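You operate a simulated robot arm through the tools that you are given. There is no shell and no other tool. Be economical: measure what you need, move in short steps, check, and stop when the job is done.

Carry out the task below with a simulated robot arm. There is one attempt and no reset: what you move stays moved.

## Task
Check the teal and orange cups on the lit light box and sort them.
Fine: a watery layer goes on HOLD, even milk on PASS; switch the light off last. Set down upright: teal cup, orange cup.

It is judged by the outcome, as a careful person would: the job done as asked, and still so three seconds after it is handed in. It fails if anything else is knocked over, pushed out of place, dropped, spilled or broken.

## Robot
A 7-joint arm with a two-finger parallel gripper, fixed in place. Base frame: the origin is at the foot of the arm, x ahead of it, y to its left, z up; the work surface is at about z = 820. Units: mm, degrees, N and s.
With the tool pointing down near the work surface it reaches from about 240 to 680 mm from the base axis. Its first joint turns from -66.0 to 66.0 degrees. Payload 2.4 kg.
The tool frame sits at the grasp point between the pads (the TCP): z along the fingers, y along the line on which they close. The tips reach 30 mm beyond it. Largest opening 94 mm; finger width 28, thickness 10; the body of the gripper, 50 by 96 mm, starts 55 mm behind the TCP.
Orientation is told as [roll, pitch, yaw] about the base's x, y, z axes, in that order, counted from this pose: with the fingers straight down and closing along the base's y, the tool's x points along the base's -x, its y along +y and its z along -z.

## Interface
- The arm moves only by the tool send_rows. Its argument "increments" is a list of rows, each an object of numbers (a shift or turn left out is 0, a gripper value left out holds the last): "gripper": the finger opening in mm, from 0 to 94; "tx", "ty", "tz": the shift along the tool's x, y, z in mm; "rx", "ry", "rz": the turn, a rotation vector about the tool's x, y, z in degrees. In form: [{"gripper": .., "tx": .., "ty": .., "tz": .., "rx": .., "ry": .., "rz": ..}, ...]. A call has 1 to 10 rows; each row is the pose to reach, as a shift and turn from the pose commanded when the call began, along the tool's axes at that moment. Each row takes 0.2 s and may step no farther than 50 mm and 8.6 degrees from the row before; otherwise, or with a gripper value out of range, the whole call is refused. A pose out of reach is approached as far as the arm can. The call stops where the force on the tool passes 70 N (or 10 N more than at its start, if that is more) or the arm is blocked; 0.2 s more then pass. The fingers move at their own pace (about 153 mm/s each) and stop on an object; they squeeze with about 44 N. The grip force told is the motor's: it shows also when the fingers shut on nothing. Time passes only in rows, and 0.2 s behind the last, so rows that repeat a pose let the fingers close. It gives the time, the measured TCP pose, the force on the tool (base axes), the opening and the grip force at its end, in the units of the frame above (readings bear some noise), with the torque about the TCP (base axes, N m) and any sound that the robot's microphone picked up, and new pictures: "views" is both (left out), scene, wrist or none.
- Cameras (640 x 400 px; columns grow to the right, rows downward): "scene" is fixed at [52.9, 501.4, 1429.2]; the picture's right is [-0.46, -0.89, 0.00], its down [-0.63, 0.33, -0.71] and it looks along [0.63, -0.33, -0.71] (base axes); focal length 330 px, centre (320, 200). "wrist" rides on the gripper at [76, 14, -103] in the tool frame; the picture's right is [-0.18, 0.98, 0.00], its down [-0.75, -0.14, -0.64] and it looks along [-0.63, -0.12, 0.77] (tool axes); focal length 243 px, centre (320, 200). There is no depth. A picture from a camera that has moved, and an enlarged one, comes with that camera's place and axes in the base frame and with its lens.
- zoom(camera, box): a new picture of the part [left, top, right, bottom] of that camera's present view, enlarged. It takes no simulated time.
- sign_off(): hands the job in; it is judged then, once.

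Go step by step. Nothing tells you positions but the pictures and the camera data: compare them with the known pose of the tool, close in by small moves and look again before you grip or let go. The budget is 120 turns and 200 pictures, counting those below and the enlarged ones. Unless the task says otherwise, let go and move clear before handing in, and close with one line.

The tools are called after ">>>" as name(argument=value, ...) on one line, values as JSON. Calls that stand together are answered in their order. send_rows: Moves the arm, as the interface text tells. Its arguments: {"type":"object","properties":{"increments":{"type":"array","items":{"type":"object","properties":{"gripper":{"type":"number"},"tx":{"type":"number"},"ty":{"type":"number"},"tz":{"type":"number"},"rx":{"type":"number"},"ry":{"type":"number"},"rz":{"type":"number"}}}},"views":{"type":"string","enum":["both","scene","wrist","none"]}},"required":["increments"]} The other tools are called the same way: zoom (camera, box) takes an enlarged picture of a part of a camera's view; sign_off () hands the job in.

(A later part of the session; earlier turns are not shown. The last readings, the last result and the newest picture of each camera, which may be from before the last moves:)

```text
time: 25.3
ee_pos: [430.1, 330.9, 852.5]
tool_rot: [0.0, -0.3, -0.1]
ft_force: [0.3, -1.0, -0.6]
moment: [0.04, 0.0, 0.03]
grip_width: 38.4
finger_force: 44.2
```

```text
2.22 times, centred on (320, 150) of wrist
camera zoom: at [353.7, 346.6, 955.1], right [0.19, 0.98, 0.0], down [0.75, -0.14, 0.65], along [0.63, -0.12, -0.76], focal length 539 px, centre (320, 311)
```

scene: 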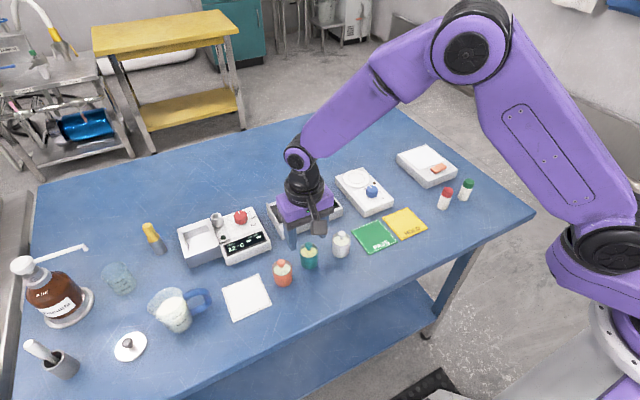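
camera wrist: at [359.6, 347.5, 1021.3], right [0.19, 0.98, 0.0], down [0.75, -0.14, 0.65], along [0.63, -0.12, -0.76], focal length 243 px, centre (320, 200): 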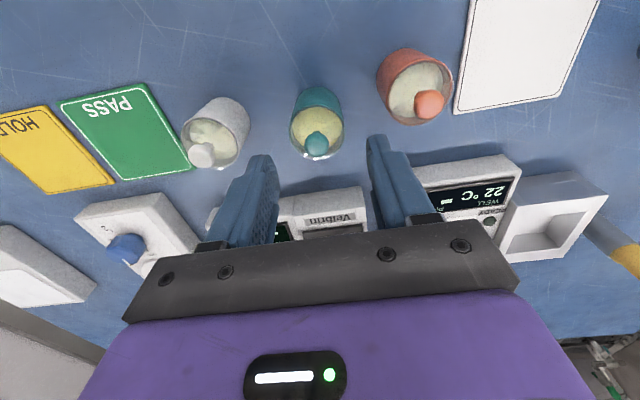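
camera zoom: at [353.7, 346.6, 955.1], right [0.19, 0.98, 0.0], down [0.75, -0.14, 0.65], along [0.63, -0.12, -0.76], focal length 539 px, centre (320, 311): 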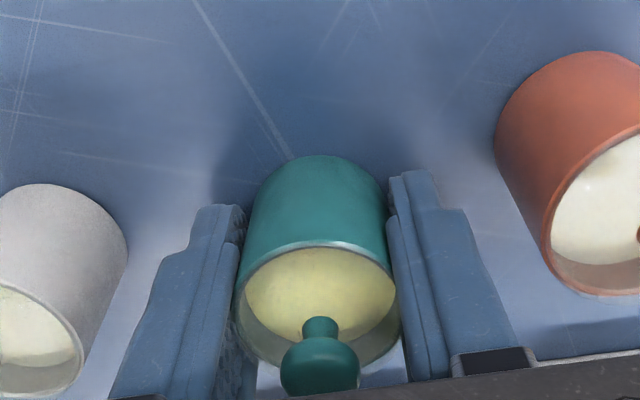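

Gripped at 38.4 mm. I'll lift gently and carry it toward the light box, level.

>>> send_rows(increments=[{"tz": -8}, {"tz": -24}, {"tz": -48}, {"tz": -76}, {"tz": -104}, {"tx": -8, "ty": -20, "tz": -120}, {"tx": -18, "ty": -52, "tz": -128}, {"tx": -30, "ty": -90, "tz": -130}, {"tx": -42, "ty": -130, "tz": -130}, {"tx": -54, "ty": -165, "tz": -130}], views="wrist")

>>> send_rows(increments=[{"tx": -8, "ty": -20}, {"tx": -20, "ty": -56}, {"tx": -34, "ty": -96}, {"tx": -48, "ty": -136}, {"tx": -62, "ty": -176}, {"tx": -74, "ty": -212}, {"tx": -84, "ty": -242}, {"tx": -92, "ty": -260}, {"tx": -96, "ty": -270}], views="both")

```text
time: 27.5
ee_pos: [484.5, 165.5, 982.7]
tool_rot: [0.0, -0.3, 0.0]
ft_force: [-0.1, -0.2, -1.6]
moment: [0.0, 0.01, 0.0]
grip_width: 38.4
finger_force: 43.7
camera wrist: at [407.1, 181.1, 1085.0], right [0.18, 0.98, 0.0], down [0.75, -0.14, 0.65], along [0.63, -0.12, -0.76], focal length 243 px, centre (320, 200)
```

wrist: 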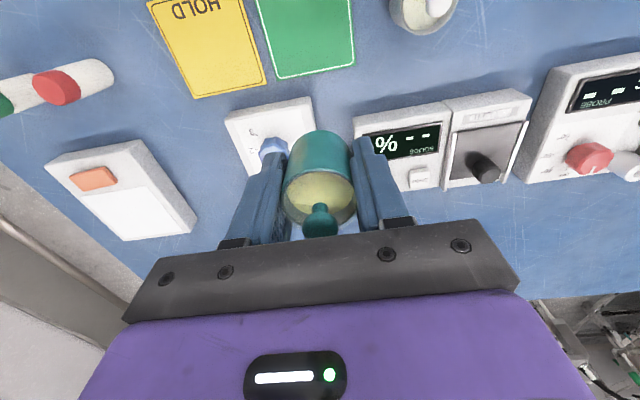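

```text
time: 29.5
ee_pos: [579.9, -104.4, 985.0]
tool_rot: [0.0, -0.2, -0.1]
ft_force: [-0.3, 0.1, -0.8]
moment: [0.01, 0.03, -0.02]
grip_width: 38.6
finger_force: 44.1
camera wrist: at [502.4, -88.5, 1086.8], right [0.19, 0.98, 0.0], down [0.75, -0.14, 0.65], along [0.63, -0.12, -0.76], focal length 243 px, centre (320, 200)
```

scene: 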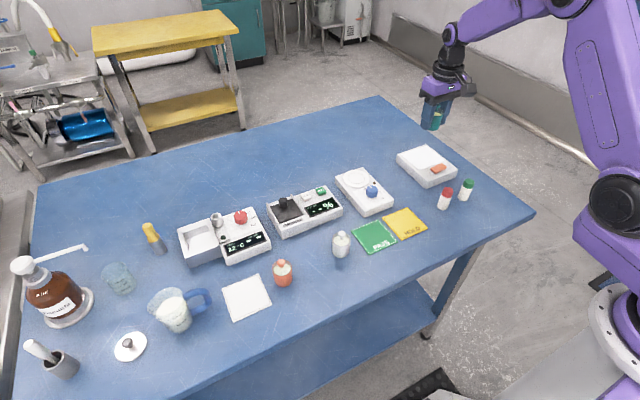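
wrist: 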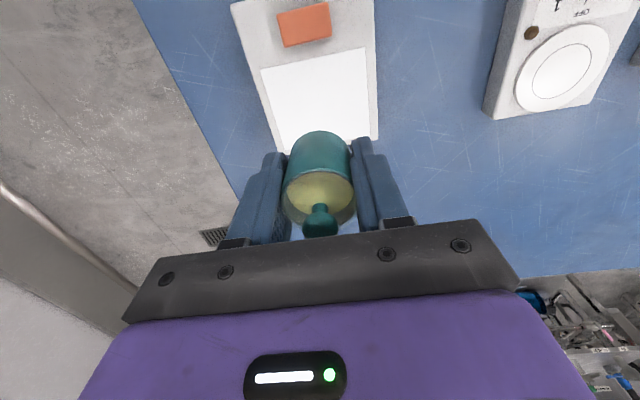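

>>> send_rows(increments=[{"tz": 15}, {"tz": 40}, {"tz": 65}, {"tz": 82}, {"tz": 92}, {"tz": 96}], views="both")

>>> zoom(camera="scene", box=[380, 120, 480, 200])

```text
time: 30.9
ee_pos: [579.1, -104.1, 887.9]
tool_rot: [-0.1, -0.3, -0.1]
ft_force: [0.0, 0.7, -0.6]
moment: [0.0, 0.06, -0.01]
grip_width: 38.9
finger_force: 43.9
camera wrist: at [502.9, -88.1, 990.5], right [0.19, 0.98, 0.0], down [0.75, -0.14, 0.65], along [0.63, -0.12, -0.76], focal length 243 px, centre (320, 200)
```

scene: 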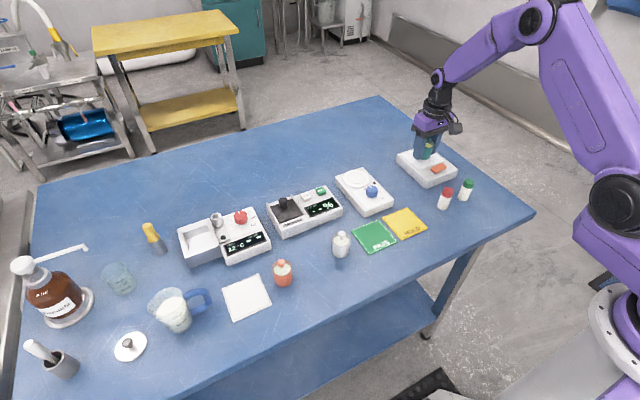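
wrist: 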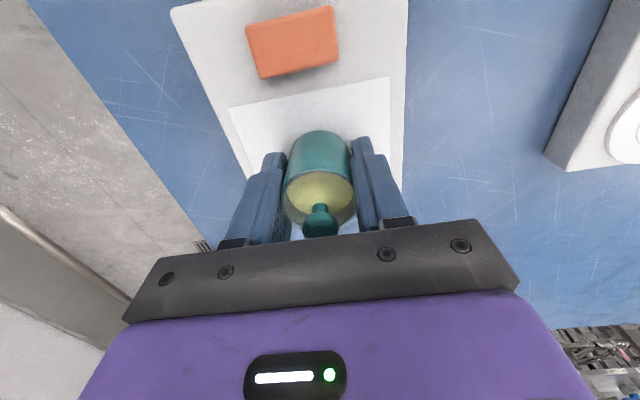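

```text
5.00 times, centred on (430, 160) of scene
camera zoom: at [52.9, 501.4, 1429.2], right [-0.46, -0.89, 0.0], down [-0.63, 0.33, -0.71], along [0.63, -0.33, -0.71], focal length 1647 px, centre (-230, 400)
```

zoom: 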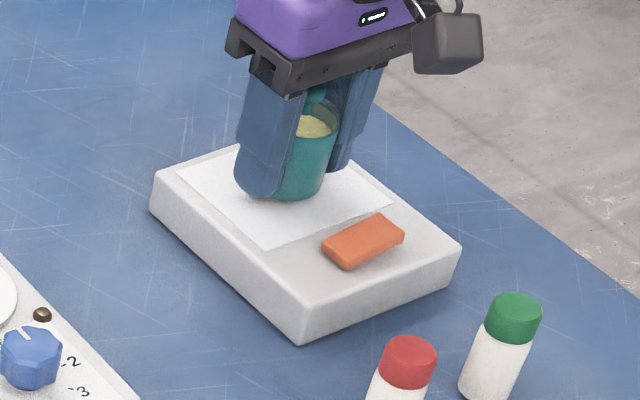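

>>> send_rows(increments=[{"tz": 2}, {"tz": 3}, {"tz": 4}, {"tz": 5}, {"tz": 5}], views="none")

>>> zoom(camera="scene", box=[400, 130, 460, 180])

```text
time: 32.1
ee_pos: [579.9, -103.3, 883.7]
tool_rot: [-0.2, -0.4, -0.1]
ft_force: [0.3, 0.7, -0.6]
moment: [0.03, 0.02, 0.05]
grip_width: 38.2
finger_force: 43.6
```

```text
8.00 times, centred on (430, 155) of scene
camera zoom: at [52.9, 501.4, 1429.2], right [-0.46, -0.89, 0.0], down [-0.63, 0.33, -0.71], along [0.63, -0.33, -0.71], focal length 2636 px, centre (-560, 560)
```

zoom: 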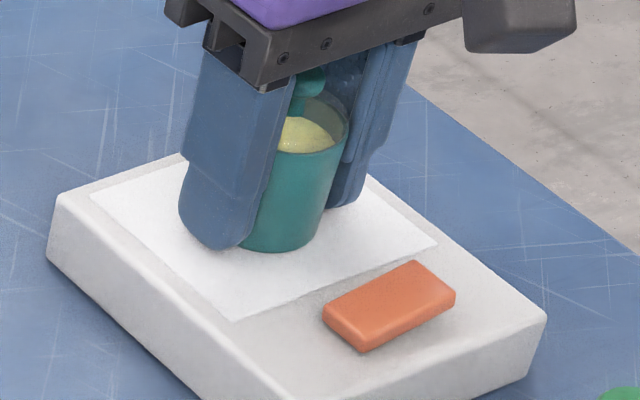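

>>> send_rows(increments=[{"tz": 0.7}, {"tz": 1.4}, {"tz": 1.4}], views="none")

```text
time: 32.9
ee_pos: [579.6, -103.8, 882.7]
tool_rot: [-0.1, -0.3, -0.1]
ft_force: [-5.3, 1.3, 12.1]
moment: [0.08, 0.17, 0.01]
grip_width: 38.4
finger_force: 43.6
```

Contact. I'll release and rise straight up.

>>> send_rows(increments=[{"gripper": 53}, {"gripper": 53}, {"gripper": 53, "tz": -10}, {"gripper": 53, "tz": -30}, {"gripper": 53, "tz": -60}, {"gripper": 53, "tz": -90}, {"gripper": 53, "tx": 40, "tz": -100}, {"gripper": 53, "tx": 80, "tz": -100}, {"gripper": 94, "tx": 110, "tz": -95}])

>>> zoom(camera="scene", box=[400, 130, 460, 180])

>>> zoom(camera="wrist", box=[250, 110, 410, 240])

```text
time: 34.9
ee_pos: [468.1, -102.2, 976.6]
tool_rot: [0.0, -0.3, -0.1]
ft_force: [-1.3, 0.0, 0.6]
moment: [0.02, -0.02, 0.02]
grip_width: 94.1
finger_force: 0.0
camera wrist: at [391.2, -87.4, 1079.0], right [0.19, 0.98, 0.0], down [0.75, -0.14, 0.65], along [0.63, -0.12, -0.76], focal length 243 px, centre (320, 200)
```

scene: 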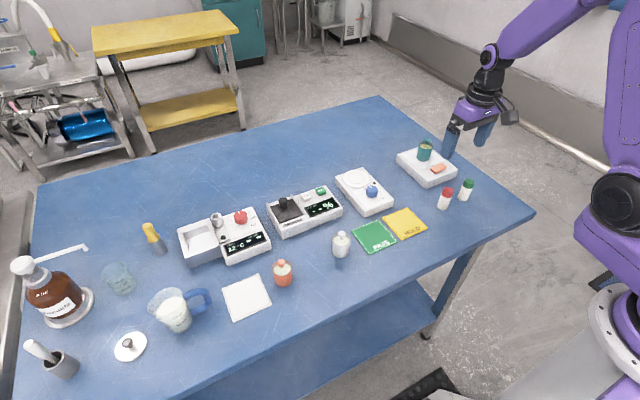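
wrist: 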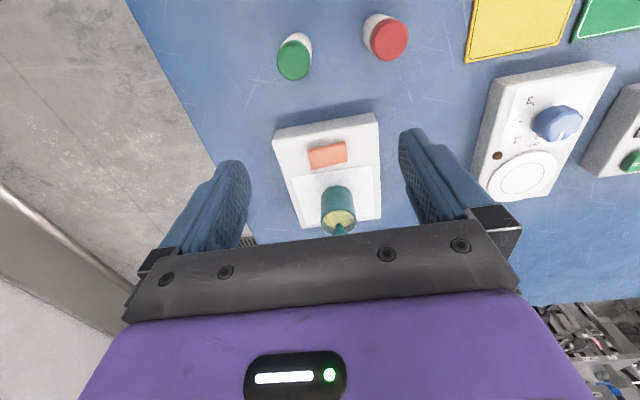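

```text
8.00 times, centred on (430, 155) of scene
camera zoom: at [52.9, 501.4, 1429.2], right [-0.46, -0.89, 0.0], down [-0.63, 0.33, -0.71], along [0.63, -0.33, -0.71], focal length 2636 px, centre (-560, 560)
```

zoom: 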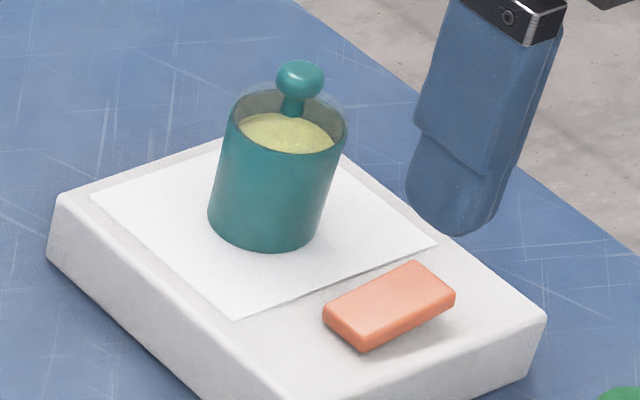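

```text
3.08 times, centred on (330, 175) of wrist
camera zoom: at [391.2, -87.4, 1079.0], right [0.19, 0.98, 0.0], down [0.75, -0.14, 0.65], along [0.63, -0.12, -0.76], focal length 746 px, centre (289, 277)
```

zoom: 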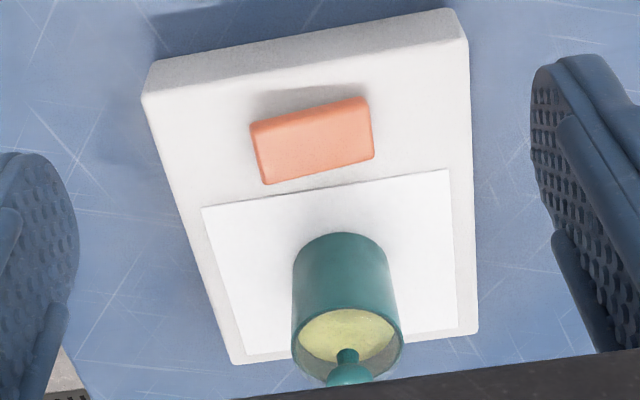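

The cup casts a shadow on the panel, so it was off. I'll press the rocker's -y end to switch it on.

>>> send_rows(increments=[{"gripper": 0}, {"gripper": 0, "tx": -25, "ty": -10, "tz": 30}, {"gripper": 0, "tx": -49, "ty": -18, "tz": 60}, {"gripper": 0, "tx": -49, "ty": -18, "tz": 75}, {"gripper": 0, "tx": -49, "ty": -18, "tz": 80}, {"tx": -49, "ty": -18, "tz": 83}, {"tx": -49, "ty": -18, "tz": 85}, {"tx": -49, "ty": -18, "tz": 87}], views="none")

>>> zoom(camera="scene", box=[400, 130, 460, 180])

```text
time: 36.7
ee_pos: [518.0, -122.4, 889.4]
tool_rot: [-0.2, -0.3, -0.1]
ft_force: [-4.0, -1.3, 11.5]
moment: [0.08, 0.23, 0.04]
grip_width: 0.0
finger_force: 32.7
heard: click
```

```text
8.00 times, centred on (430, 155) of scene
camera zoom: at [52.6, 501.4, 1429.2], right [-0.46, -0.89, 0.0], down [-0.63, 0.33, -0.71], along [0.63, -0.33, -0.71], focal length 2636 px, centre (-560, 560)
```

zoom: 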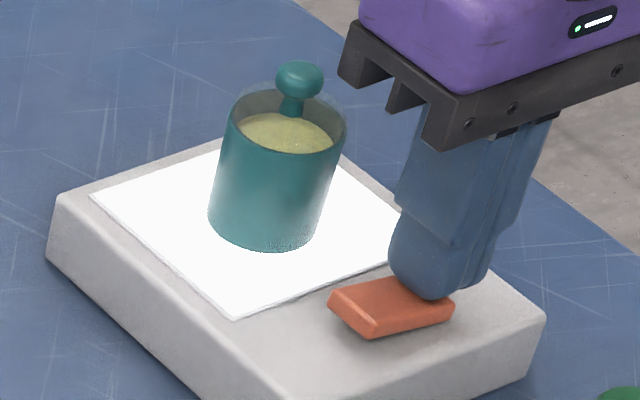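

A click and the panel is bright: the light is on. I'll back off and look at the cup.

>>> send_rows(increments=[{"tz": -15}, {"tx": 20, "ty": 10, "tz": -45}, {"tx": 50, "ty": 18, "tz": -80}, {"gripper": 94, "tx": 70, "ty": 18, "tz": -70}, {"gripper": 94, "tx": 75, "ty": 18, "tz": -60}, {"gripper": 94, "tx": 75, "ty": 18, "tz": -60}], views="none")

>>> zoom(camera="scene", box=[410, 132, 440, 157])

>>> zoom(camera="wrist", box=[260, 120, 400, 240])

```text
time: 38.1
ee_pos: [444.4, -103.3, 950.2]
tool_rot: [-0.1, -0.3, -0.1]
ft_force: [0.0, 0.3, -0.7]
moment: [0.01, -0.01, 0.0]
grip_width: 94.1
finger_force: 0.2
```

```text
16.00 times, centred on (425, 144) of scene
camera zoom: at [52.9, 501.4, 1429.2], right [-0.46, -0.89, 0.0], down [-0.63, 0.33, -0.71], along [0.63, -0.33, -0.71], focal length 5272 px, centre (-1360, 1088)
```

zoom: 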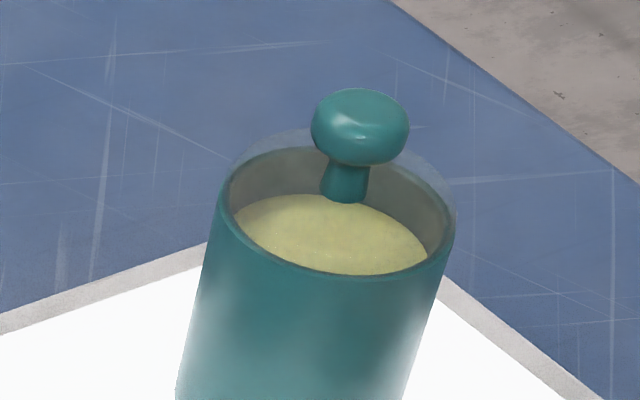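

```text
3.33 times, centred on (330, 180) of wrist
camera zoom: at [367.2, -88.1, 1051.9], right [0.19, 0.98, 0.0], down [0.75, -0.14, 0.65], along [0.63, -0.12, -0.76], focal length 809 px, centre (287, 267)
```

zoom: 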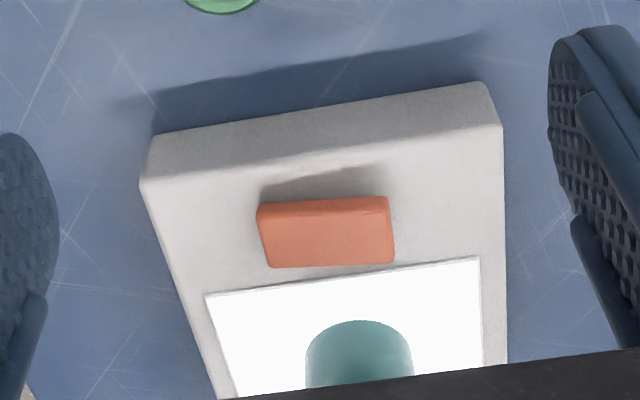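

>>> zoom(camera="scene", box=[410, 138, 440, 163])

>>> send_rows(increments=[{"tx": -20, "tz": -35}, {"tx": -20, "tz": -70}], views="none")

>>> zoom(camera="wrist", box=[290, 140, 390, 230])

```text
16.00 times, centred on (425, 150) of scene
camera zoom: at [52.9, 501.4, 1429.2], right [-0.46, -0.89, 0.0], down [-0.63, 0.33, -0.71], along [0.63, -0.33, -0.71], focal length 5272 px, centre (-1360, 992)
```

zoom: 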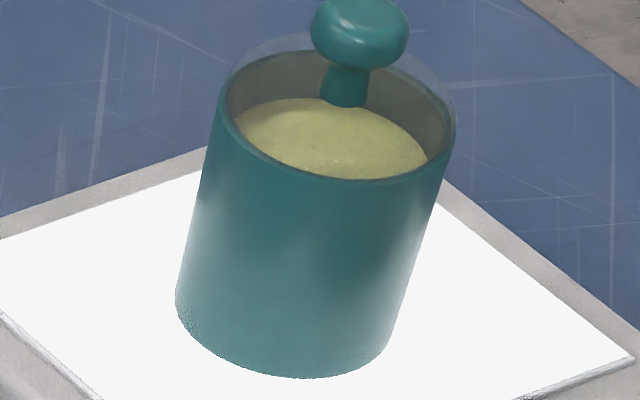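

```text
time: 38.7
ee_pos: [463.8, -103.1, 1018.9]
tool_rot: [0.0, -0.2, -0.1]
ft_force: [-0.2, -0.5, 0.4]
moment: [-0.02, 0.01, -0.01]
grip_width: 94.0
finger_force: 0.0
```

```text
4.44 times, centred on (340, 185) of wrist
camera zoom: at [387.0, -88.3, 1121.7], right [0.19, 0.98, 0.0], down [0.75, -0.14, 0.65], along [0.63, -0.12, -0.76], focal length 1078 px, centre (231, 267)
```

zoom: 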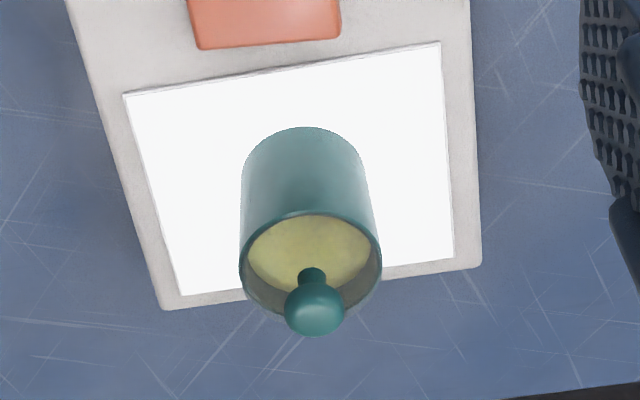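

No clear layer seen from above. I'll tilt the tool to get a lower side view of the teal cup.

>>> send_rows(increments=[{"ry": -8}, {"ry": -16}, {"ry": -24}, {"ry": -32, "tz": 10}, {"ry": -36, "tz": 30}, {"ry": -36, "ty": 8, "tz": 60}], views="both")

```text
time: 40.1
ee_pos: [463.7, -96.9, 960.2]
tool_rot: [-0.1, -36.4, -0.2]
ft_force: [-0.4, 0.4, -0.2]
moment: [-0.02, -0.04, 0.0]
grip_width: 94.1
finger_force: 0.0
out of reach, approached as far as the arm can: row 4, 5
camera wrist: at [341.1, -81.4, 996.9], right [0.15, 0.98, 0.11], down [0.23, -0.14, 0.96], along [0.96, -0.12, -0.24], focal length 243 px, centre (320, 200)
```

scene: 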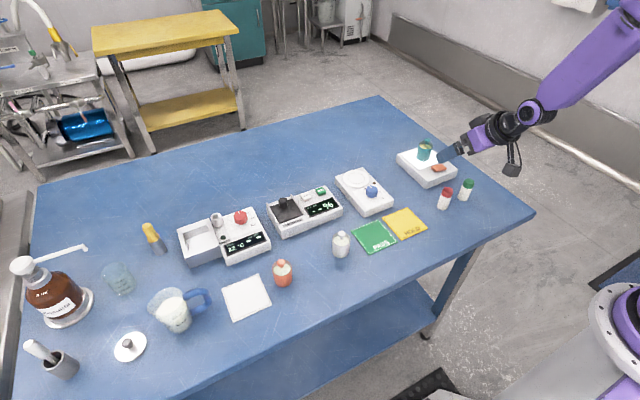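
wrist: 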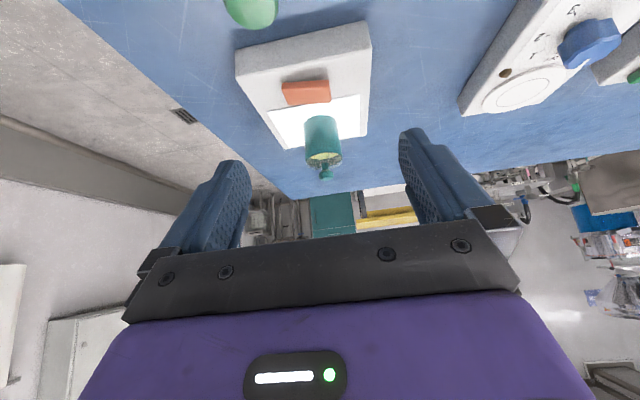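

>>> zoom(camera="wrist", box=[280, 90, 370, 190])

>>> zoom(camera="wrist", box=[300, 108, 346, 160])

```text
4.00 times, centred on (325, 140) of wrist
camera zoom: at [341.1, -81.4, 996.9], right [0.15, 0.98, 0.11], down [0.23, -0.14, 0.96], along [0.96, -0.12, -0.24], focal length 970 px, centre (300, 440)
```

zoom: 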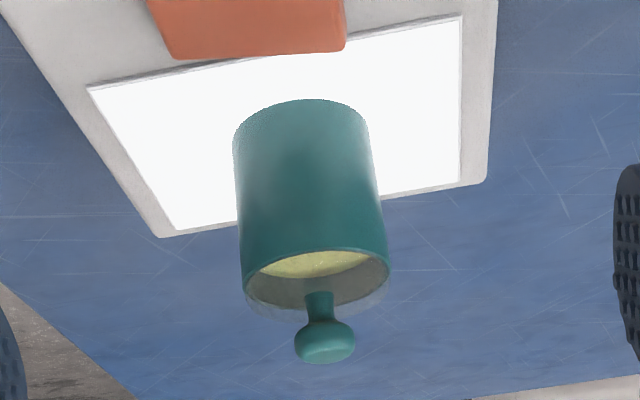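

```text
7.69 times, centred on (323, 134) of wrist
camera zoom: at [341.1, -81.4, 996.9], right [0.15, 0.98, 0.11], down [0.23, -0.14, 0.96], along [0.96, -0.12, -0.24], focal length 1866 px, centre (297, 708)
```

zoom: 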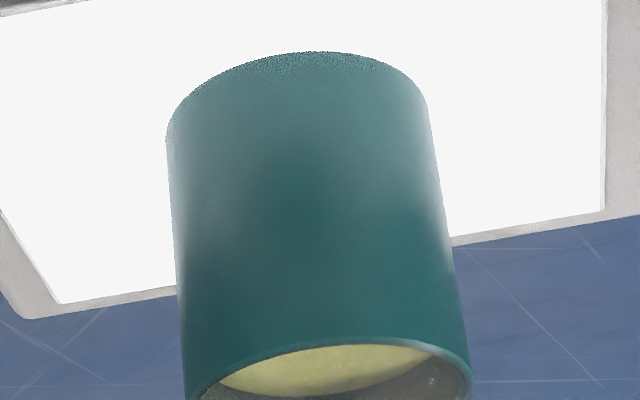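

>>> send_rows(increments=[{"ry": 8}, {"ry": 16}, {"ry": 24}, {"ry": 32}, {"ry": 36.3}], views="none")

```text
time: 41.3
ee_pos: [463.3, -96.3, 959.3]
tool_rot: [-0.1, 0.2, -0.1]
ft_force: [0.9, 0.6, -0.1]
moment: [0.01, 0.01, -0.04]
grip_width: 94.1
finger_force: 0.0
```

>>> send_rows(increments=[{"gripper": 56, "tx": -30, "ty": -2, "tz": -10}, {"tx": -65, "ty": -4, "tz": -10}, {"tx": -100, "ty": -6, "tz": -10}, {"tx": -116, "ty": -7.5, "tz": -5}, {"tx": -116, "ty": -7.5, "tz": 20}, {"tx": -116, "ty": -7.5, "tz": 30}], views="none")

>>> zoom(camera="wrist", box=[220, 60, 420, 240])

```text
time: 42.7
ee_pos: [580.1, -103.3, 928.3]
tool_rot: [-0.1, -0.1, -0.1]
ft_force: [0.9, -0.2, -0.1]
moment: [-0.02, -0.05, 0.0]
grip_width: 56.0
finger_force: 0.0
```

```text
2.22 times, centred on (320, 150) of wrist
camera zoom: at [503.6, -87.7, 1031.3], right [0.19, 0.98, 0.0], down [0.75, -0.14, 0.64], along [0.63, -0.12, -0.77], focal length 539 px, centre (320, 311)
```

zoom: 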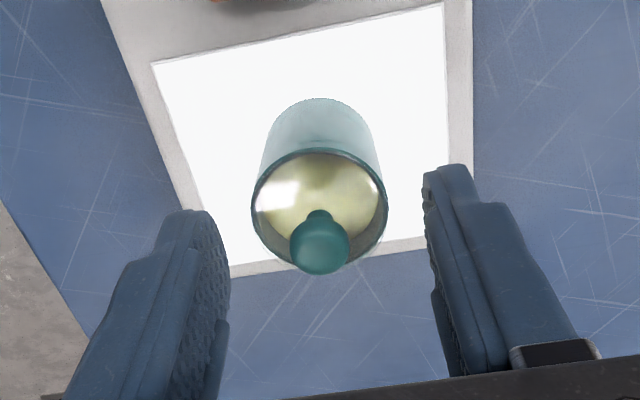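

>>> send_rows(increments=[{"tz": 15}, {"tz": 30}, {"tz": 45}, {"tz": 45, "gripper": 34}, {"tz": 45, "gripper": 34}, {"tz": 45, "gripper": 34}, {"tz": 40}, {"tz": 25}, {"tz": 0}], views="wrist")

>>> zoom(camera="scene", box=[400, 110, 460, 160])

```text
time: 44.7
ee_pos: [578.6, -103.0, 930.5]
tool_rot: [-0.2, 0.1, -0.2]
ft_force: [-0.2, 0.8, -1.7]
moment: [0.0, 0.04, -0.01]
grip_width: 38.5
finger_force: 44.1
camera wrist: at [503.3, -87.5, 1032.2], right [0.19, 0.98, 0.0], down [0.75, -0.14, 0.64], along [0.63, -0.12, -0.77], focal length 243 px, centre (320, 200)
```

wrist: 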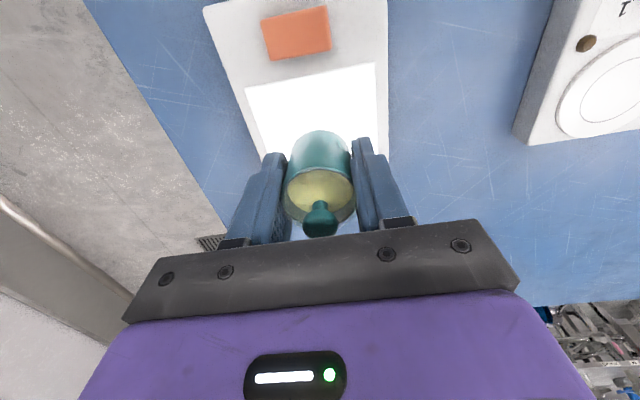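

```text
8.00 times, centred on (430, 135) of scene
camera zoom: at [52.9, 501.4, 1429.2], right [-0.46, -0.89, 0.0], down [-0.63, 0.33, -0.71], along [0.63, -0.33, -0.71], focal length 2636 px, centre (-560, 720)
```

zoom: 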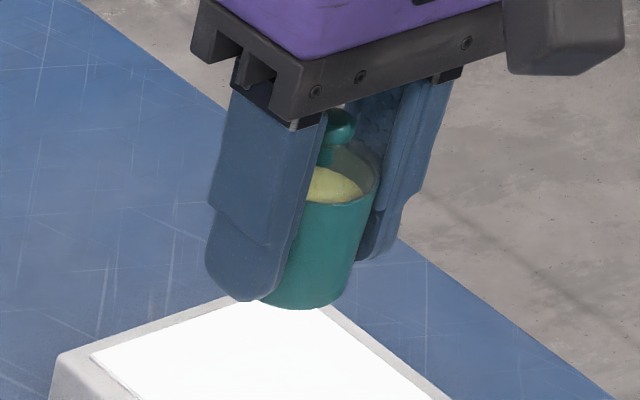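

>>> send_rows(increments=[{"tz": -20}, {"tz": -45, "ty": 8, "tx": 5}, {"tz": -55, "ty": 36, "tx": 20}, {"tz": -55, "ty": 76, "tx": 44}, {"tz": -55, "ty": 116, "tx": 68}, {"tz": -55, "ty": 156, "tx": 92}, {"tz": -55, "ty": 196, "tx": 116}, {"tz": -55, "ty": 232, "tx": 138}, {"tz": -55, "ty": 256, "tx": 150}, {"tz": -50, "ty": 267, "tx": 154}], views="both")

```text
time: 46.9
ee_pos: [424.5, 164.1, 979.0]
tool_rot: [0.0, 0.3, -0.2]
ft_force: [0.3, -1.0, -0.8]
moment: [0.0, -0.03, -0.02]
grip_width: 38.7
finger_force: 43.8
camera wrist: at [348.3, 179.9, 1081.8], right [0.19, 0.98, 0.0], down [0.75, -0.14, 0.64], along [0.63, -0.12, -0.77], focal length 243 px, centre (320, 200)
```

scene: 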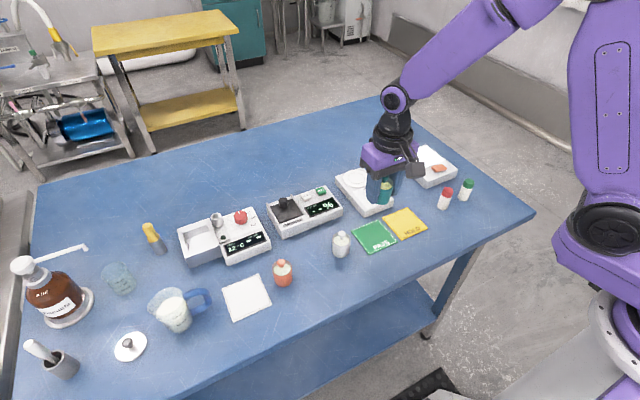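
wrist: 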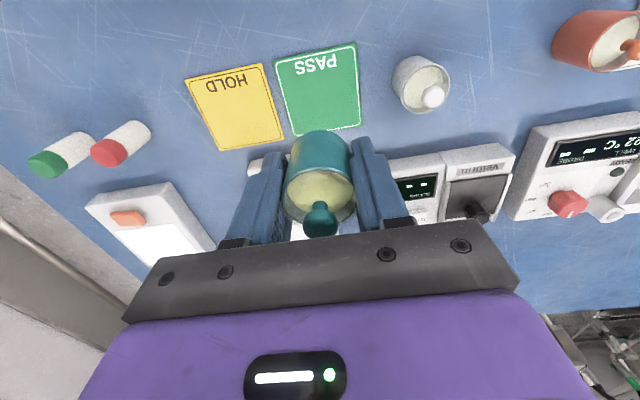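

>>> send_rows(increments=[{"tx": 3, "tz": 15}, {"tx": 3, "tz": 45}, {"tx": 3, "tz": 80}, {"tx": 3, "tz": 105}, {"tx": 3, "tz": 117}, {"tx": 3, "tz": 122}, {"tx": 3, "tz": 124}], views="none")

>>> zoom(camera="scene", box=[330, 180, 430, 260])

```text
time: 48.5
ee_pos: [425.3, 163.8, 855.9]
tool_rot: [0.1, -0.1, -0.1]
ft_force: [-0.5, -3.5, 32.4]
moment: [-0.05, -0.06, 0.16]
grip_width: 38.4
finger_force: 43.8
```

```text
5.00 times, centred on (380, 220) of scene
camera zoom: at [52.4, 501.2, 1429.3], right [-0.46, -0.89, 0.0], down [-0.63, 0.33, -0.71], along [0.63, -0.33, -0.71], focal length 1647 px, centre (20, 100)
```

zoom: 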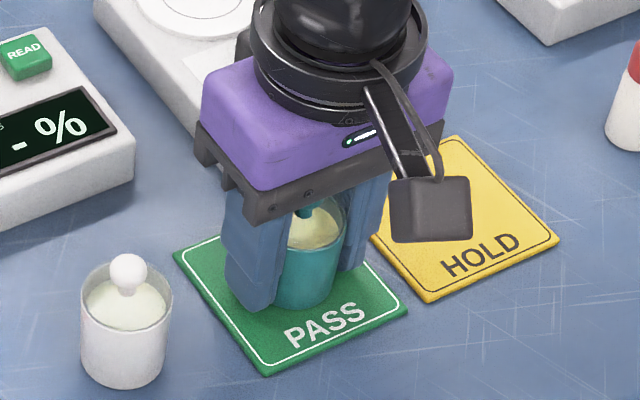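

>>> send_rows(increments=[{"tz": -2}, {"tz": -2, "gripper": 54}, {"tz": -2, "gripper": 54}, {"tz": -25}, {"tz": -60}, {"tz": -100}, {"tz": -120}], views="wrist")

>>> zoom(camera="scene", box=[330, 180, 430, 260])

```text
time: 50.1
ee_pos: [422.6, 163.7, 976.1]
tool_rot: [-0.1, -0.1, -0.1]
ft_force: [0.5, 0.1, 0.1]
moment: [-0.02, -0.03, -0.01]
grip_width: 54.1
finger_force: 0.0
camera wrist: at [345.4, 179.9, 1078.3], right [0.19, 0.98, 0.0], down [0.75, -0.14, 0.64], along [0.63, -0.12, -0.77], focal length 243 px, centre (320, 200)
```

wrist: 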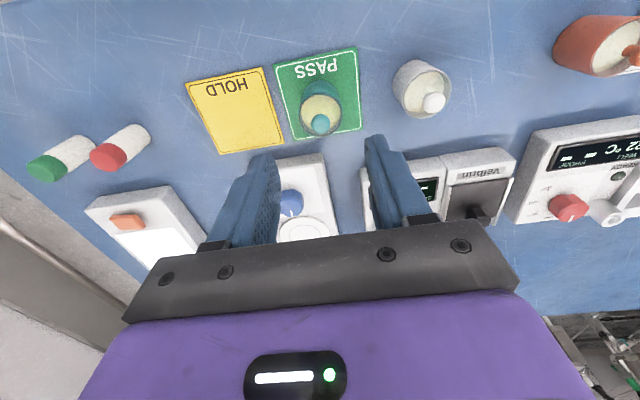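

```text
5.00 times, centred on (380, 220) of scene
camera zoom: at [52.9, 501.4, 1429.2], right [-0.46, -0.89, 0.0], down [-0.63, 0.33, -0.71], along [0.63, -0.33, -0.71], focal length 1647 px, centre (20, 100)
```

zoom: 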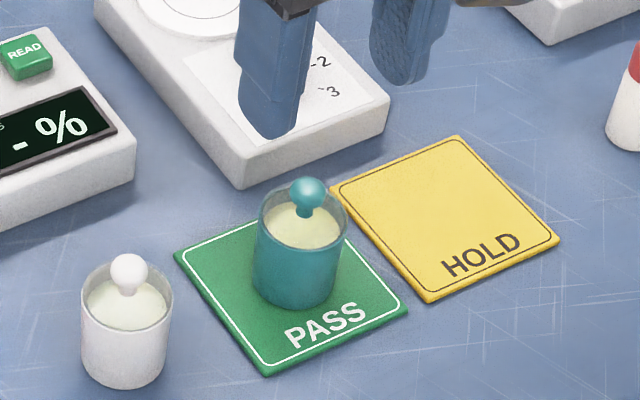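

Teal is parked on PASS for now. Next, the orange cup, at about (416, 398).

>>> send_rows(increments=[{"tx": 1, "ty": 35}, {"tx": 2, "ty": 80}, {"tx": 3, "ty": 125}, {"tx": 4, "ty": 170}, {"tx": 6, "ty": 210}, {"tx": 6, "ty": 234}, {"tx": 6, "ty": 234, "tz": 35}, {"tx": 6, "ty": 234, "tz": 55}], views="none")

>>> zoom(camera="wrist", box=[220, 60, 420, 240])

>>> zoom(camera="scene", box=[230, 210, 330, 290])

```text
time: 51.9
ee_pos: [417.1, 399.2, 920.1]
tool_rot: [0.0, 0.0, -0.1]
ft_force: [0.0, 0.0, -0.1]
moment: [-0.03, 0.01, -0.03]
grip_width: 54.0
finger_force: 0.1
```

```text
2.22 times, centred on (320, 150) of wrist
camera zoom: at [340.7, 413.9, 1022.4], right [0.19, 0.98, 0.0], down [0.75, -0.14, 0.64], along [0.63, -0.12, -0.77], focal length 539 px, centre (320, 311)
```

zoom: 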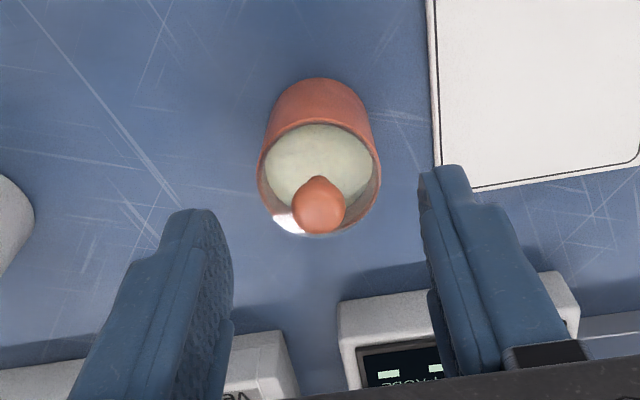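

```text
5.00 times, centred on (280, 250) of scene
camera zoom: at [52.9, 501.4, 1429.2], right [-0.46, -0.89, 0.0], down [-0.63, 0.33, -0.71], along [0.63, -0.33, -0.71], focal length 1647 px, centre (520, -50)
```

zoom: 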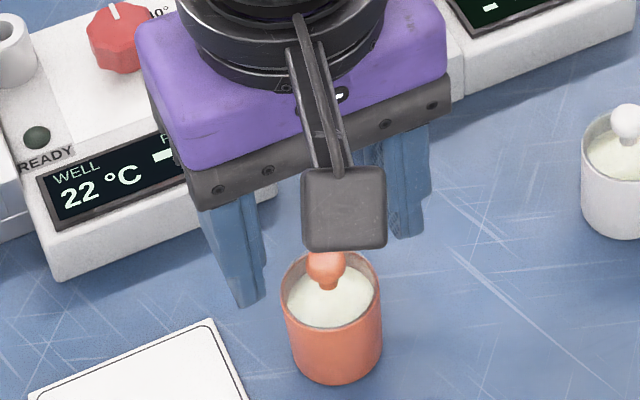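

>>> send_rows(increments=[{"gripper": 51, "tx": -3, "ty": -2}, {"tx": -3, "ty": -2, "tz": 25}, {"tx": -3, "ty": -2, "tz": 48}, {"tx": -3, "ty": -2, "tz": 56}], views="none")

>>> zoom(camera="wrist", box=[220, 60, 420, 240])

```text
time: 52.9
ee_pos: [420.3, 395.2, 864.7]
tool_rot: [0.0, 0.0, -0.1]
ft_force: [1.1, 0.0, 0.7]
moment: [0.02, 0.01, -0.02]
grip_width: 50.8
finger_force: 0.1
```

```text
2.22 times, centred on (320, 150) of wrist
camera zoom: at [343.9, 410.8, 966.1], right [0.19, 0.98, 0.0], down [0.75, -0.14, 0.64], along [0.63, -0.12, -0.77], focal length 539 px, centre (320, 311)
```

zoom: 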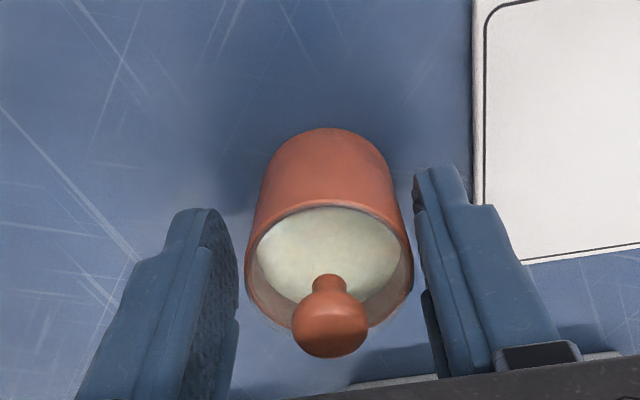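

>>> send_rows(increments=[{"ty": 2, "tz": 5}, {"ty": 2, "tz": 12}, {"ty": 2, "tz": 12, "gripper": 34}, {"ty": 2, "tz": 12, "gripper": 34}, {"ty": 2, "tz": 12, "gripper": 34}], views="none")

>>> zoom(camera="wrist", box=[220, 60, 420, 240])

```text
time: 54.1
ee_pos: [419.8, 398.5, 852.3]
tool_rot: [0.0, 0.0, -0.2]
ft_force: [-0.2, 0.6, 2.8]
moment: [0.02, -0.02, -0.03]
grip_width: 39.1
finger_force: 43.5
```

```text
2.22 times, centred on (320, 150) of wrist
camera zoom: at [343.7, 413.2, 954.5], right [0.19, 0.98, 0.0], down [0.75, -0.14, 0.64], along [0.63, -0.12, -0.77], focal length 539 px, centre (320, 311)
```

zoom: 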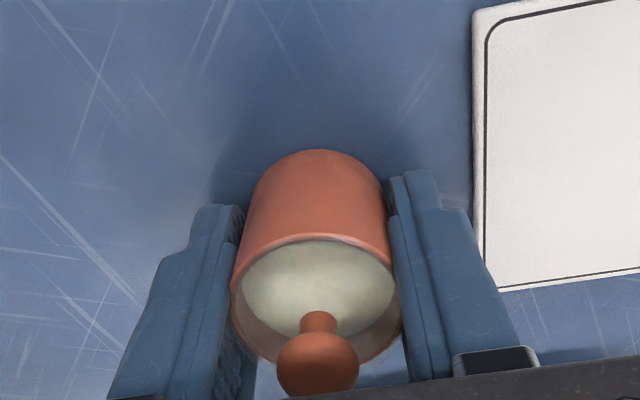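

Gripped. Lifting and carrying the orange cup to the light box at (580, -103).

>>> send_rows(increments=[{"tz": -8}, {"tz": -24}, {"tz": -48}, {"tz": -80}, {"tz": -110}, {"tx": -6, "ty": -16, "tz": -130}, {"tx": -18, "ty": -50, "tz": -135}, {"tx": -30, "ty": -90, "tz": -135}, {"tx": -42, "ty": -130, "tz": -135}, {"tx": -48, "ty": -160, "tz": -135}], views="none")

>>> send_rows(increments=[{"tx": -8, "ty": -20}, {"tx": -20, "ty": -56}, {"tx": -34, "ty": -96}, {"tx": -48, "ty": -136}, {"tx": -62, "ty": -176}, {"tx": -74, "ty": -216}, {"tx": -86, "ty": -256}, {"tx": -98, "ty": -296}, {"tx": -107, "ty": -326}, {"tx": -112, "ty": -342}], views="wrist")

```text
time: 56.3
ee_pos: [467.8, 238.5, 986.9]
tool_rot: [0.0, 0.1, -0.1]
ft_force: [1.0, 0.6, -1.3]
moment: [0.0, -0.01, -0.01]
grip_width: 38.6
finger_force: 43.3
```

```text
time: 58.5
ee_pos: [579.3, -104.3, 987.4]
tool_rot: [-0.2, 0.0, -0.1]
ft_force: [-0.8, -0.4, -1.1]
moment: [-0.03, 0.02, 0.01]
grip_width: 38.2
finger_force: 44.2
camera wrist: at [503.2, -88.8, 1089.4], right [0.19, 0.98, 0.0], down [0.75, -0.14, 0.64], along [0.63, -0.12, -0.77], focal length 243 px, centre (320, 200)
```

wrist: 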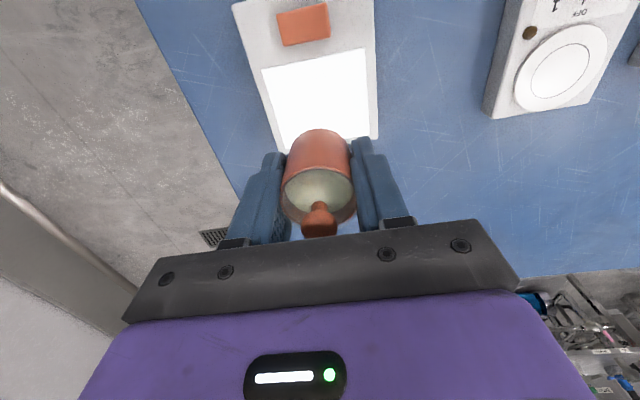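

>>> send_rows(increments=[{"tz": 15}, {"tz": 45}, {"tz": 75}, {"tz": 93}, {"tz": 100}, {"tz": 103}, {"tz": 104.5}, {"tz": 105}], views="none")

```text
time: 60.3
ee_pos: [579.6, -104.1, 882.7]
tool_rot: [-0.2, -0.1, -0.1]
ft_force: [-0.5, -0.8, -0.4]
moment: [0.0, 0.01, 0.0]
grip_width: 38.7
finger_force: 44.2
```

>>> send_rows(increments=[{"tz": 0.7}, {"tz": 1.3}, {"tz": 1.3}], views="none")

```text
time: 61.1
ee_pos: [579.9, -104.3, 883.4]
tool_rot: [-0.1, 0.0, -0.1]
ft_force: [-4.7, 0.5, 15.3]
moment: [-0.11, 0.11, -0.03]
grip_width: 38.6
finger_force: 44.6
```

Contact; release and move back, then look.

>>> send_rows(increments=[{"gripper": 53}, {"gripper": 53}, {"gripper": 53, "tz": -10}, {"gripper": 53, "tz": -30}, {"gripper": 53, "tz": -60}, {"gripper": 53, "tz": -95}, {"gripper": 53, "tx": 40, "tz": -120}, {"gripper": 53, "tx": 80, "tz": -135}, {"gripper": 94, "tx": 116, "tz": -135}], views="none")

>>> zoom(camera="scene", box=[410, 138, 440, 163])

>>> zoom(camera="wrist", box=[290, 140, 390, 230])

```text
time: 63.1
ee_pos: [463.8, -103.1, 1017.3]
tool_rot: [-0.1, 0.2, -0.1]
ft_force: [0.4, 0.6, -0.8]
moment: [-0.01, 0.01, 0.0]
grip_width: 94.4
finger_force: 0.0
```

```text
16.00 times, centred on (425, 150) of scene
camera zoom: at [52.9, 501.4, 1429.2], right [-0.46, -0.89, 0.0], down [-0.63, 0.33, -0.71], along [0.63, -0.33, -0.71], focal length 5272 px, centre (-1360, 992)
```

zoom: 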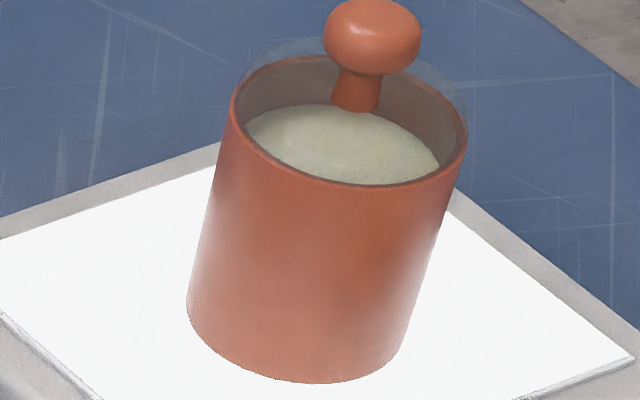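

```text
4.44 times, centred on (340, 185) of wrist
camera zoom: at [387.0, -87.4, 1117.8], right [0.19, 0.98, 0.0], down [0.75, -0.14, 0.64], along [0.63, -0.12, -0.77], focal length 1078 px, centre (231, 267)
```

zoom: 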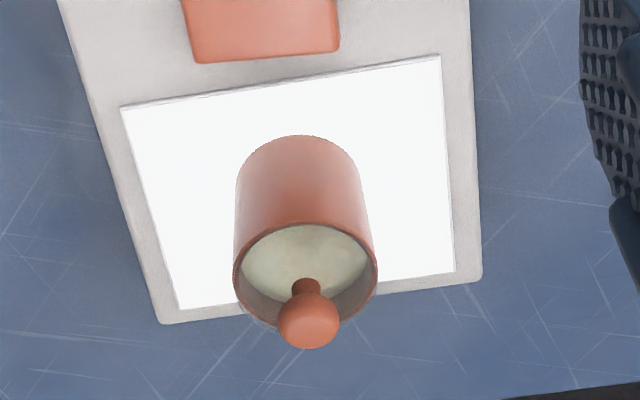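

>>> zoom(camera="scene", box=[418, 138, 434, 151])

>>> zoom(camera="scene", box=[380, 222, 400, 238])

>>> zoom(camera="scene", box=[330, 228, 350, 244])

```text
16.00 times, centred on (426, 144) of scene
camera zoom: at [52.9, 501.4, 1429.2], right [-0.46, -0.89, 0.0], down [-0.63, 0.33, -0.71], along [0.63, -0.33, -0.71], focal length 5272 px, centre (-1376, 1088)
```

zoom: 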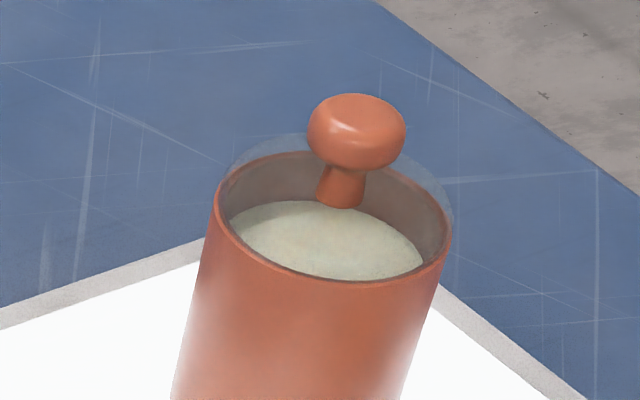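

```text
16.00 times, centred on (390, 230) of scene
camera zoom: at [52.9, 501.4, 1429.2], right [-0.46, -0.89, 0.0], down [-0.63, 0.33, -0.71], along [0.63, -0.33, -0.71], focal length 5272 px, centre (-800, -280)
```

zoom: 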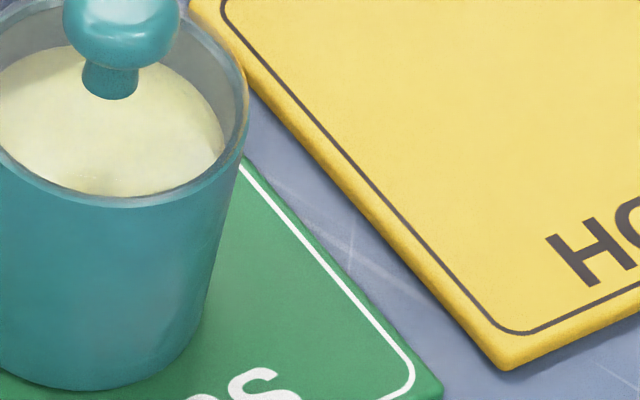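

```text
16.00 times, centred on (340, 236) of scene
camera zoom: at [52.9, 501.4, 1429.2], right [-0.46, -0.89, 0.0], down [-0.63, 0.33, -0.71], along [0.63, -0.33, -0.71], focal length 5272 px, centre (0, -376)
```

zoom: 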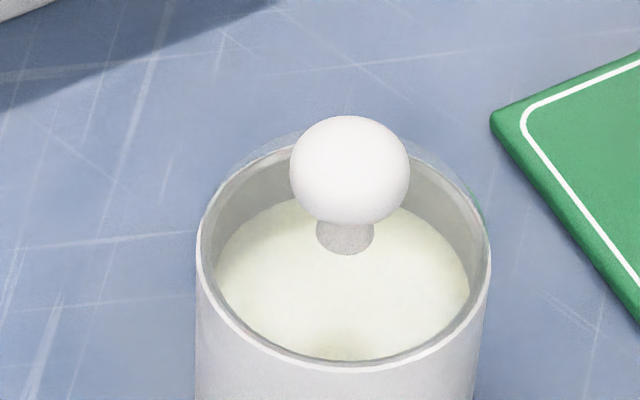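

Only the surface tint differs so far. I'll take the same low side view of the orange cup for comparison.

>>> send_rows(increments=[{"ry": -8}, {"ry": -16}, {"ry": -24}, {"ry": -30, "tz": 20}, {"ry": -36, "tz": 40}, {"ry": -36, "ty": 6, "tz": 58}], views="none")

>>> zoom(camera="wrist", box=[280, 90, 370, 190])

>>> zoom(camera="wrist", box=[300, 108, 346, 160])

```text
time: 64.5
ee_pos: [463.4, -99.1, 957.1]
tool_rot: [-0.1, -36.2, -0.2]
ft_force: [-0.1, -0.2, -0.6]
moment: [0.02, -0.01, 0.02]
grip_width: 93.9
finger_force: 0.2
out of reach, approached as far as the arm can: row 4, 5
```

```text
4.00 times, centred on (325, 140) of wrist
camera zoom: at [341.5, -83.8, 995.8], right [0.15, 0.98, 0.11], down [0.23, -0.14, 0.96], along [0.96, -0.12, -0.25], focal length 970 px, centre (300, 440)
```

zoom: 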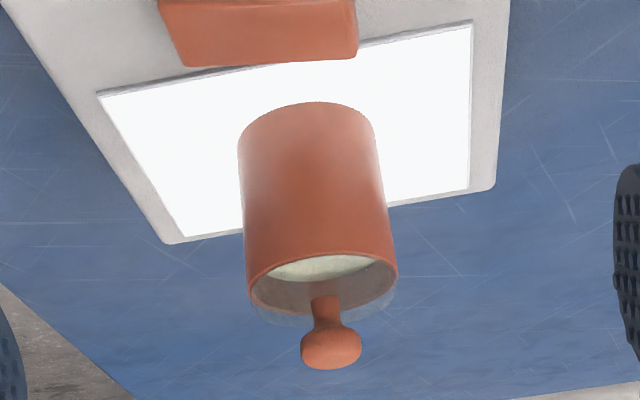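

```text
7.69 times, centred on (323, 134) of wrist
camera zoom: at [341.5, -83.8, 995.8], right [0.15, 0.98, 0.11], down [0.23, -0.14, 0.96], along [0.96, -0.12, -0.25], focal length 1866 px, centre (297, 708)
```

zoom: 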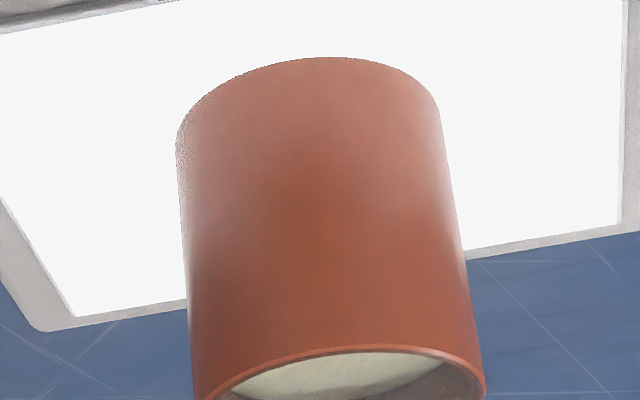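

The walls look identical; the difference must be inside. I'll look straight down into the orange cup.

>>> send_rows(increments=[{"ry": 8}, {"ry": 16}, {"ry": 24}, {"ry": 32}, {"ry": 36.2}], views="none")

>>> send_rows(increments=[{"tz": -25, "ry": 8}, {"tx": -25, "tz": -45, "ry": 16}, {"tx": -50, "tz": -55, "ry": 24}, {"tx": -75, "tz": -55, "ry": 31}, {"tx": -95, "ty": -12, "tz": -55, "ry": 37}, {"tx": -110, "ty": -18, "tz": -50, "ry": 37}], views="wrist")

```text
time: 65.7
ee_pos: [463.7, -98.6, 959.5]
tool_rot: [0.0, 0.2, 0.0]
ft_force: [-0.1, -0.1, -0.7]
moment: [0.01, 0.04, -0.01]
grip_width: 94.0
finger_force: 0.1
```

```text
time: 67.1
ee_pos: [556.1, -112.1, 1009.1]
tool_rot: [-0.1, 37.3, -0.1]
ft_force: [-0.2, 0.3, 0.2]
moment: [0.0, 0.0, 0.04]
grip_width: 94.0
finger_force: 0.1
out of reach, approached as far as the arm can: row 5, 6
camera wrist: at [556.8, -96.0, 1137.6], right [0.15, 0.98, -0.11], down [0.99, -0.14, 0.05], along [0.04, -0.12, -0.99], focal length 243 px, centre (320, 200)
```

wrist: 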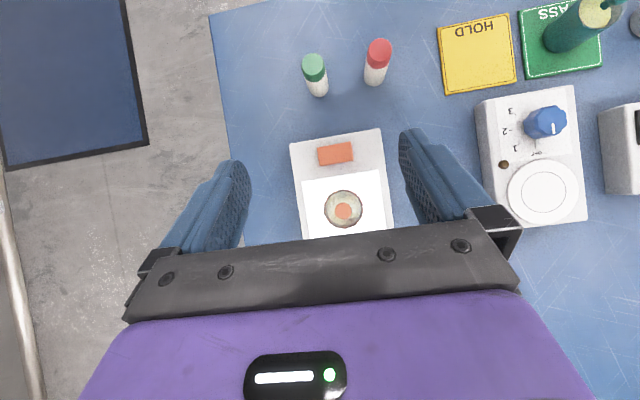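

>>> zoom(camera="wrist", box=[310, 180, 380, 235])

>>> zoom(camera="wrist", box=[540, 0, 640, 70])

```text
7.27 times, centred on (345, 208) of wrist
camera zoom: at [556.8, -96.0, 1137.6], right [0.15, 0.98, -0.11], down [0.99, -0.14, 0.05], along [0.04, -0.12, -0.99], focal length 1764 px, centre (138, 146)
```

zoom: 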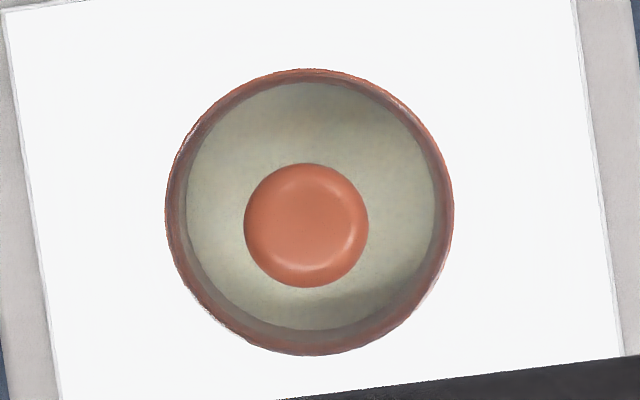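

```text
5.71 times, centred on (590, 35) of wrist
camera zoom: at [556.8, -96.0, 1137.6], right [0.15, 0.98, -0.11], down [0.99, -0.14, 0.05], along [0.04, -0.12, -0.99], focal length 1386 px, centre (-1223, 1143)
```

zoom: 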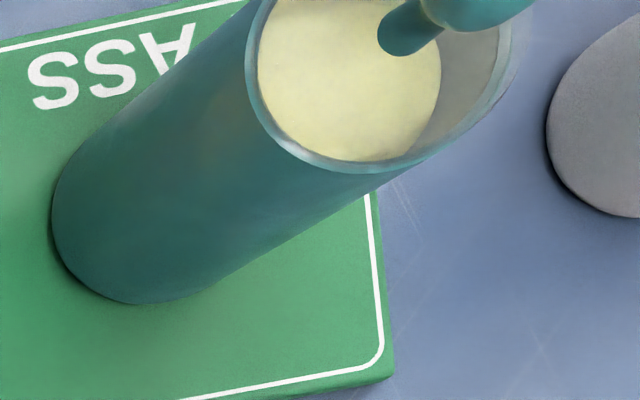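

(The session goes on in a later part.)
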